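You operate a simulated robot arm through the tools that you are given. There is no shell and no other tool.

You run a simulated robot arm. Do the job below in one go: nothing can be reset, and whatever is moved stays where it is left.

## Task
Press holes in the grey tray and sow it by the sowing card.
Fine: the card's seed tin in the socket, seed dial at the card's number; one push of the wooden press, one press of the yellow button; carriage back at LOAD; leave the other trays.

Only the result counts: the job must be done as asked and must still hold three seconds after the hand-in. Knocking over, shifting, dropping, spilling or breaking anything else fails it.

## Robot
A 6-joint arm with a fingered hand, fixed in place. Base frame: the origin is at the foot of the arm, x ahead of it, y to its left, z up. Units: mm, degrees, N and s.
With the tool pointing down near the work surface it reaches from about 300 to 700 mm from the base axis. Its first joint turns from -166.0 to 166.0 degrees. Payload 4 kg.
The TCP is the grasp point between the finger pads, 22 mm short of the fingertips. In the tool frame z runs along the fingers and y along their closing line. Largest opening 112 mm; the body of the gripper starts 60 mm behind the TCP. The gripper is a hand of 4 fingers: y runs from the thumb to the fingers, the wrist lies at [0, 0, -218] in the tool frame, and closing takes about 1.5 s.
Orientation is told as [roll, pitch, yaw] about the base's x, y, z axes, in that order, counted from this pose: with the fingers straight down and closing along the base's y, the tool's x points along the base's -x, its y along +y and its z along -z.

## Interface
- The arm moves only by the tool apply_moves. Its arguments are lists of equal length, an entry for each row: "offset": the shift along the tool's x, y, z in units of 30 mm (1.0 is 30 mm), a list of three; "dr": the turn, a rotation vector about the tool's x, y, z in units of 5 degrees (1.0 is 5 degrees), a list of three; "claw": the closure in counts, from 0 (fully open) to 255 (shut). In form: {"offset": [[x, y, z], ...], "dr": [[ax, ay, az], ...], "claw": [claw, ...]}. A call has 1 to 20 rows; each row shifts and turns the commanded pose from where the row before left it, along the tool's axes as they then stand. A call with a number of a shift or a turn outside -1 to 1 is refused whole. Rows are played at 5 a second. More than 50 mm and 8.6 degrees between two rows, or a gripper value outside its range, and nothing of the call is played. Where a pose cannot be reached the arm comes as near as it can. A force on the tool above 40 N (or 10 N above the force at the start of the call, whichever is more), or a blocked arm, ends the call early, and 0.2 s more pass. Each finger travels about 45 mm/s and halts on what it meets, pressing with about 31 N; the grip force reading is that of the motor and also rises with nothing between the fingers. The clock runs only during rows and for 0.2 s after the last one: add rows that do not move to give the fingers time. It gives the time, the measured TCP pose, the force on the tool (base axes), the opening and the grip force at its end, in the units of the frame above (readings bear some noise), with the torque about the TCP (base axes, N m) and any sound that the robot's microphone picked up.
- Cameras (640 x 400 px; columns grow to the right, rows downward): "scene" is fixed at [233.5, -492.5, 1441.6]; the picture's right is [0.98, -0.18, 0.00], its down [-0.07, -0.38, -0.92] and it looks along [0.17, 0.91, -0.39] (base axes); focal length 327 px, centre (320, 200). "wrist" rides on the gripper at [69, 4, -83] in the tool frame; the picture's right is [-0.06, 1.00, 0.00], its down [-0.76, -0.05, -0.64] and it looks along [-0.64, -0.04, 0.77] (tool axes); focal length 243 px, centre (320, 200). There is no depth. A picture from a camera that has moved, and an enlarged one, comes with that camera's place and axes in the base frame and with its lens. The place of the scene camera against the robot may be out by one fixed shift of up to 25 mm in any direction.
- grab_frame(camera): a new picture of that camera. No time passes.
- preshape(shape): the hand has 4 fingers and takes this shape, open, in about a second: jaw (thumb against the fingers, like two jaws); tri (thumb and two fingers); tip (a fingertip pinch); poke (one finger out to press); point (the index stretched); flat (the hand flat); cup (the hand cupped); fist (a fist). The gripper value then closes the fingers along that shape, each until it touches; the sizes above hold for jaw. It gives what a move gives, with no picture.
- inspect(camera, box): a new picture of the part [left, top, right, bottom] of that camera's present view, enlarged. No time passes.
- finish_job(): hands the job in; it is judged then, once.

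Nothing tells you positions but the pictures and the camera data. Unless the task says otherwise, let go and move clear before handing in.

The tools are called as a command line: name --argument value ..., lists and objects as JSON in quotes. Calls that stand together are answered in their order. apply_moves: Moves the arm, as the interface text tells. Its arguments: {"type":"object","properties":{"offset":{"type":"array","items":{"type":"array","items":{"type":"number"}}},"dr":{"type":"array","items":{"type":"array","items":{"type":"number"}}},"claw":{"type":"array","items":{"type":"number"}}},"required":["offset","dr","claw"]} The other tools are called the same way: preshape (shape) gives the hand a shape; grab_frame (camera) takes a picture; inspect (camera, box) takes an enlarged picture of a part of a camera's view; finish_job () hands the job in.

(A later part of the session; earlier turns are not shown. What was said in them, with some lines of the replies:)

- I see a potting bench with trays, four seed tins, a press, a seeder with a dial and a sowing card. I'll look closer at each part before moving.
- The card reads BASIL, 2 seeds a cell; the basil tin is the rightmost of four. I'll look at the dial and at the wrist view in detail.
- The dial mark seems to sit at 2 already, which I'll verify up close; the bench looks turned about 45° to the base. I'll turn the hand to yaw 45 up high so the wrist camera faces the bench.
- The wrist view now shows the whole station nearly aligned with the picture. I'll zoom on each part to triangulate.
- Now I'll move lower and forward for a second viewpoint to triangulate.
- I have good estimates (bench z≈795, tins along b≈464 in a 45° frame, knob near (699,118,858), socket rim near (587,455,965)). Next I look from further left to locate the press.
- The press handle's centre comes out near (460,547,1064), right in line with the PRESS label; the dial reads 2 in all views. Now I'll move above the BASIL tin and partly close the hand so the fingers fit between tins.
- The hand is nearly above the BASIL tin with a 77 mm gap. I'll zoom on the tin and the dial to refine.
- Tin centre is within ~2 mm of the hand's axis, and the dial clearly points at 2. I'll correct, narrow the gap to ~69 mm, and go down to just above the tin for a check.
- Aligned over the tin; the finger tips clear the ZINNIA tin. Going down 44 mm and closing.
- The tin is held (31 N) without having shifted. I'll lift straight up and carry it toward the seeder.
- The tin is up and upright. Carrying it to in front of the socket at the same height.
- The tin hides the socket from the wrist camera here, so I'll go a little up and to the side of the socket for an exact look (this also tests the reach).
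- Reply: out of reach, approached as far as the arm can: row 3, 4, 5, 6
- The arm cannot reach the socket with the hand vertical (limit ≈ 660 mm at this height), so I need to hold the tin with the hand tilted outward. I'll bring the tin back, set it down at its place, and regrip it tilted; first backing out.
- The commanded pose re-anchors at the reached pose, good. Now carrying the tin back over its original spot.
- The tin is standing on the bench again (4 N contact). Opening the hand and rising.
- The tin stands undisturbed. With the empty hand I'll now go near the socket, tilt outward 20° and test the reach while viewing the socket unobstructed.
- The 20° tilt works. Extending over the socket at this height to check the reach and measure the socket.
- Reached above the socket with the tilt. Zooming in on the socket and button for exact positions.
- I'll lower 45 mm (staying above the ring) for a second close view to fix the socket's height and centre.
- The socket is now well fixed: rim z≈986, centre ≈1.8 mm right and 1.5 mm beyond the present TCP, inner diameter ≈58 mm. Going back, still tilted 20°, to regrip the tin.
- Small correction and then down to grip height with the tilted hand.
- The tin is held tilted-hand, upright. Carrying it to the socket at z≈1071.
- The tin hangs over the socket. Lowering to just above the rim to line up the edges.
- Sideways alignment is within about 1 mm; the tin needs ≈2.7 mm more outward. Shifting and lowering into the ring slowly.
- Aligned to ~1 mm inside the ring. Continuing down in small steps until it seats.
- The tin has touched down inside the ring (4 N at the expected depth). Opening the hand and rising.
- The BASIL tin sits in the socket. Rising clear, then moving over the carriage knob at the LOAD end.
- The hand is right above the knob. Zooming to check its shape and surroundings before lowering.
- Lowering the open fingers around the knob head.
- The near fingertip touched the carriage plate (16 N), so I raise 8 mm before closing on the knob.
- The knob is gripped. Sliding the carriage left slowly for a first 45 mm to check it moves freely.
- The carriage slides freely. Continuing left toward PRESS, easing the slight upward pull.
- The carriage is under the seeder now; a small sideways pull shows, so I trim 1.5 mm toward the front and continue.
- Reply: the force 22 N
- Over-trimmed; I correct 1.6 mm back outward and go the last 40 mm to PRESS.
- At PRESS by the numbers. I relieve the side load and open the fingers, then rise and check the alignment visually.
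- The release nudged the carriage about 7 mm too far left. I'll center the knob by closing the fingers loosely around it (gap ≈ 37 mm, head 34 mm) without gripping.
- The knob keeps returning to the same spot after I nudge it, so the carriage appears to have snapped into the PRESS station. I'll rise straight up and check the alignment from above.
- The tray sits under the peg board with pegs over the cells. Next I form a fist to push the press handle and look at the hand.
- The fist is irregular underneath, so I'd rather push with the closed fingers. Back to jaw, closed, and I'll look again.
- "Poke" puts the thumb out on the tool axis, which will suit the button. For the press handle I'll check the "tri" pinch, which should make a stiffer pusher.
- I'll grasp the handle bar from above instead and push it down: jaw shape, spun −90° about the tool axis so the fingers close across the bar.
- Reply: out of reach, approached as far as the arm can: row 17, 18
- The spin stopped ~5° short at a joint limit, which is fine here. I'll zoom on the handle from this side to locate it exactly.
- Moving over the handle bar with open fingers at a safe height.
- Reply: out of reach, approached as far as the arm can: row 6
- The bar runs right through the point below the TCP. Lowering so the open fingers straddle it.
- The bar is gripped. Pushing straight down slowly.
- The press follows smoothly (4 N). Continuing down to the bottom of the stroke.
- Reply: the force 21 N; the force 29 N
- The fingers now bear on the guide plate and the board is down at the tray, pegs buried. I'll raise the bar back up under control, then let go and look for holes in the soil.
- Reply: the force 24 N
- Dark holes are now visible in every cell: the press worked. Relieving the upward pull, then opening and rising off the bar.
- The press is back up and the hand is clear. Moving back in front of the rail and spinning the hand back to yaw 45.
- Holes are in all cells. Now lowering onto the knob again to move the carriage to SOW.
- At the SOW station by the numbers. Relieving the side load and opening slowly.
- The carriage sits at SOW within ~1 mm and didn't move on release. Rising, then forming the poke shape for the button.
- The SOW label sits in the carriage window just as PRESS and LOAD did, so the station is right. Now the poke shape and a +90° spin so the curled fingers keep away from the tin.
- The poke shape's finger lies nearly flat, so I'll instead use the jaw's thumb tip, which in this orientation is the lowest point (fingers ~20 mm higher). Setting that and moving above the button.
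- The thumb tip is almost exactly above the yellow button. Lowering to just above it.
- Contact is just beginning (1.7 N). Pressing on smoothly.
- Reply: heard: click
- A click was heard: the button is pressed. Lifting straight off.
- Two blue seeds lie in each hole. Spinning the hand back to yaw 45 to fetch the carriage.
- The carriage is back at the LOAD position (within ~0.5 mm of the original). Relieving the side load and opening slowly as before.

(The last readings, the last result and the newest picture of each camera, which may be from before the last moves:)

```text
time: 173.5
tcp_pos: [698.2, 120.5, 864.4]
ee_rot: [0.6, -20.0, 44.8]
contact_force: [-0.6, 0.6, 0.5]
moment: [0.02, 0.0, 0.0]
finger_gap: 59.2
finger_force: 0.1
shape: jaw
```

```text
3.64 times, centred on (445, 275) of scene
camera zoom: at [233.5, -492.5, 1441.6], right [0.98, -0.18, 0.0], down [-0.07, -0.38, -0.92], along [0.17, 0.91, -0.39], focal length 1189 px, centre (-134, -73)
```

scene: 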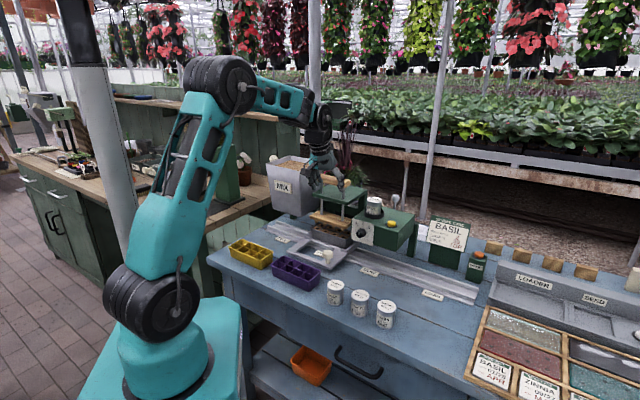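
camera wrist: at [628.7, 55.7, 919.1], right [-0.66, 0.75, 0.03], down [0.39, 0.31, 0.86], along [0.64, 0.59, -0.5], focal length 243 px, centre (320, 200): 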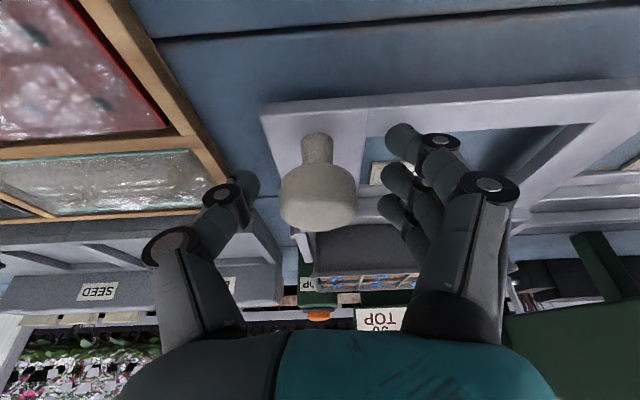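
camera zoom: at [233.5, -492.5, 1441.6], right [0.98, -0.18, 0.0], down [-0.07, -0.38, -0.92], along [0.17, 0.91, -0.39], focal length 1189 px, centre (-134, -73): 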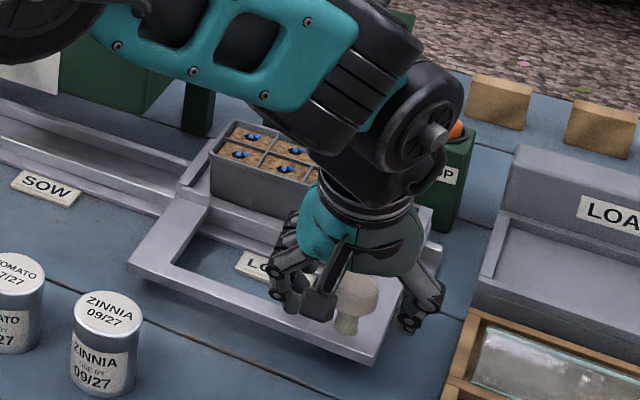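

The carriage stayed at LOAD. Rising straight up and moving clear for a final check.

apply_moves --offset '[[-0.171, 0, -0.47], [-0.342, 0, -0.94], [-0.342, 0, -0.94], [-0.342, 0, -0.94], [-0.342, 0, -0.94], [-0.342, 0, -0.94], [-0.342, 0, -0.94], [0, 0, 0], [0, 0, 0]]' --dr '[[0, 0, 0], [0, 0, 0], [0, 0, 0], [0, 0, 0], [0, 0, 0], [0, 0, 0], [0, 0, 0], [0, 0, 0], [0, 0, 0]]' --claw '[90, 90, 90, 90, 90, 90, 90, 90, 90]'

apply_moves --offset '[[0.8, 0.5, -0.6], [0.8, 0.5, -0.6], [0.8, 0.5, -0.6], [0.8, 0.5, -0.6], [0.8, 0.5, -0.6], [0, 0, 0]]' --dr '[[0, 0, 0], [0, 0, 0], [0, 0, 0], [0, 0, 0], [0, 0, 0], [0, 0, 0]]' --claw '[90, 90, 90, 90, 90, 90]'

grab_frame --camera "scene"

inspect --camera "scene" --box '[380, 200, 500, 320]'

grab_frame --camera "wrist"

```text
time: 175.5
tcp_pos: [698.2, 117.3, 1060.3]
ee_rot: [0.5, -20.0, 45.0]
contact_force: [0.3, 0.0, -0.6]
moment: [0.01, 0.0, 0.02]
finger_gap: 71.8
finger_force: 0.0
shape: jaw
```

```text
time: 176.9
tcp_pos: [545.3, 68.3, 1103.6]
ee_rot: [0.5, -20.2, 44.9]
contact_force: [-0.5, -0.3, 0.2]
moment: [-0.03, 0.02, -0.01]
finger_gap: 72.2
finger_force: 0.0
shape: jaw
```

```text
taken
```

scene: 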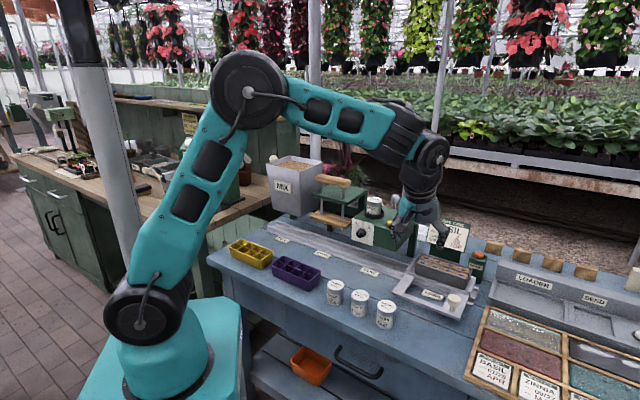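

```text
3.33 times, centred on (440, 260) of scene
camera zoom: at [233.5, -492.5, 1441.6], right [0.98, -0.18, 0.0], down [-0.07, -0.38, -0.92], along [0.17, 0.91, -0.39], focal length 1090 px, centre (-80, 0)
```

zoom: 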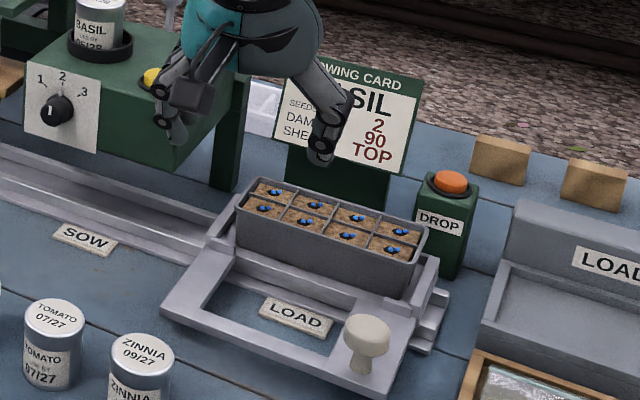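

```text
taken
camera wrist: at [475.2, 4.9, 1158.5], right [-0.66, 0.75, 0.03], down [0.39, 0.31, 0.87], along [0.64, 0.59, -0.5], focal length 243 px, centre (320, 200)
```

wrist: 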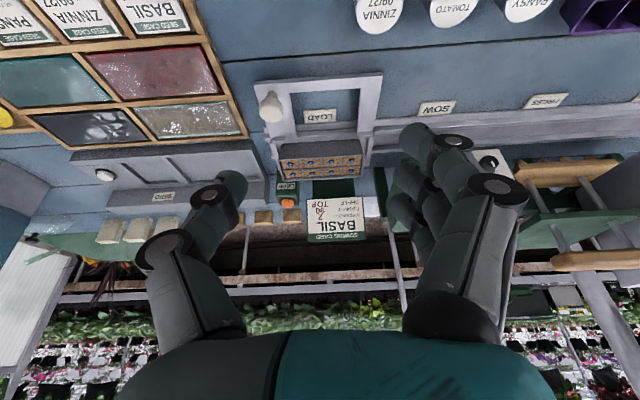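

Everything is in place: carriage at LOAD, 8 cells sown. A last close look at the tin, dial and tray before handing in.

inspect --camera "scene" --box '[345, 185, 405, 245]'

inspect --camera "scene" --box '[420, 250, 470, 290]'

inspect --camera "scene" --box '[210, 220, 420, 340]'

```text
6.67 times, centred on (375, 215) of scene
camera zoom: at [233.5, -492.5, 1441.6], right [0.98, -0.18, 0.0], down [-0.07, -0.38, -0.92], along [0.17, 0.91, -0.39], focal length 2180 px, centre (-47, 100)
```

zoom: 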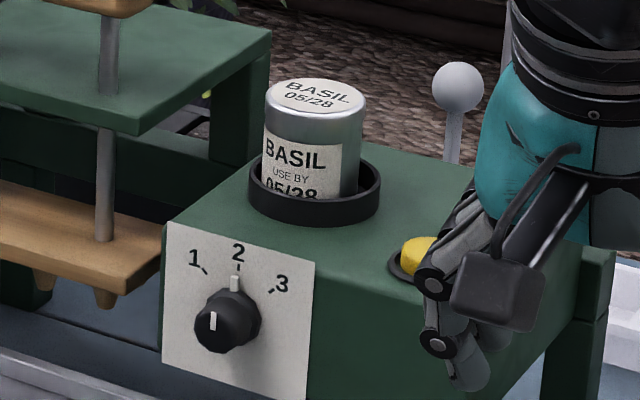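

```text
10.00 times, centred on (445, 270) of scene
camera zoom: at [233.5, -492.5, 1441.6], right [0.98, -0.18, 0.0], down [-0.07, -0.38, -0.92], along [0.17, 0.91, -0.39], focal length 3270 px, centre (-930, -500)
```

zoom: 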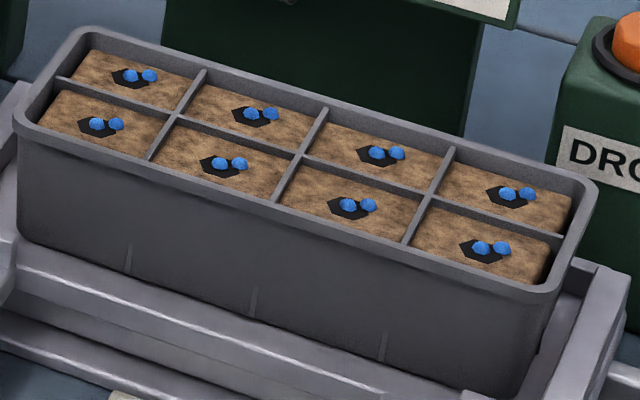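

```text
3.05 times, centred on (315, 280) of scene
camera zoom: at [233.5, -492.5, 1441.6], right [0.98, -0.18, 0.0], down [-0.07, -0.38, -0.92], along [0.17, 0.91, -0.39], focal length 997 px, centre (335, -44)
```

zoom: 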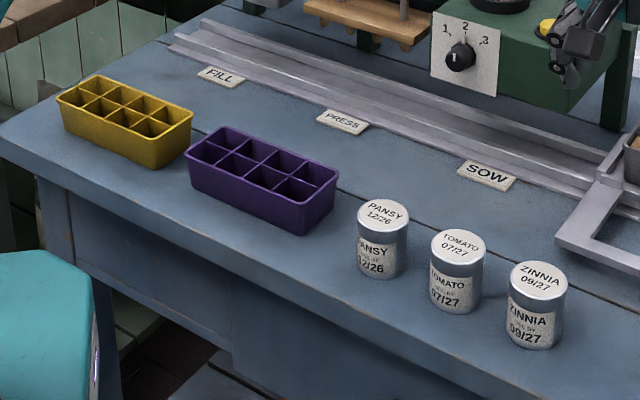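

Every cell of the grey tray has a hole with two seeds. The BASIL tin is in the socket, the dial is at 2, the carriage is at LOAD, and the other trays and tins look undisturbed. The hand is clear, so I'm handing in.

finish_job

```text
The job is handed in.
```

The grey tray is pressed and sown by the card (BASIL, 2 seeds a cell), and I have handed the job in. I have not seen the judging result.

At hand-in, as seen in the last pictures:

- **Tray:** all 8 cells have a pressed hole with two seeds in it.
- **Tin:** the BASIL 05/28 tin stands upright in the socket. I set it down once at its own spot on the bench to regrip it, because the arm could not reach the socket with the hand vertical.
- **Dial:** it already pointed at 2, so I did not touch it.
- **Press:** I pushed it once. My fingers touched the green guide plate near the bottom of the stroke, but holes had appeared in every cell, so I did not push again.
- **Button:** I pressed the yellow button once and heard one click.
- **Carriage:** it is back at LOAD. The other trays and tins look undisturbed, and the hand is clear.

At PRESS, letting go of the knob pushed the carriage about 7 mm too far left. I nudged it back before pressing, and the holes came out well inside their cells.
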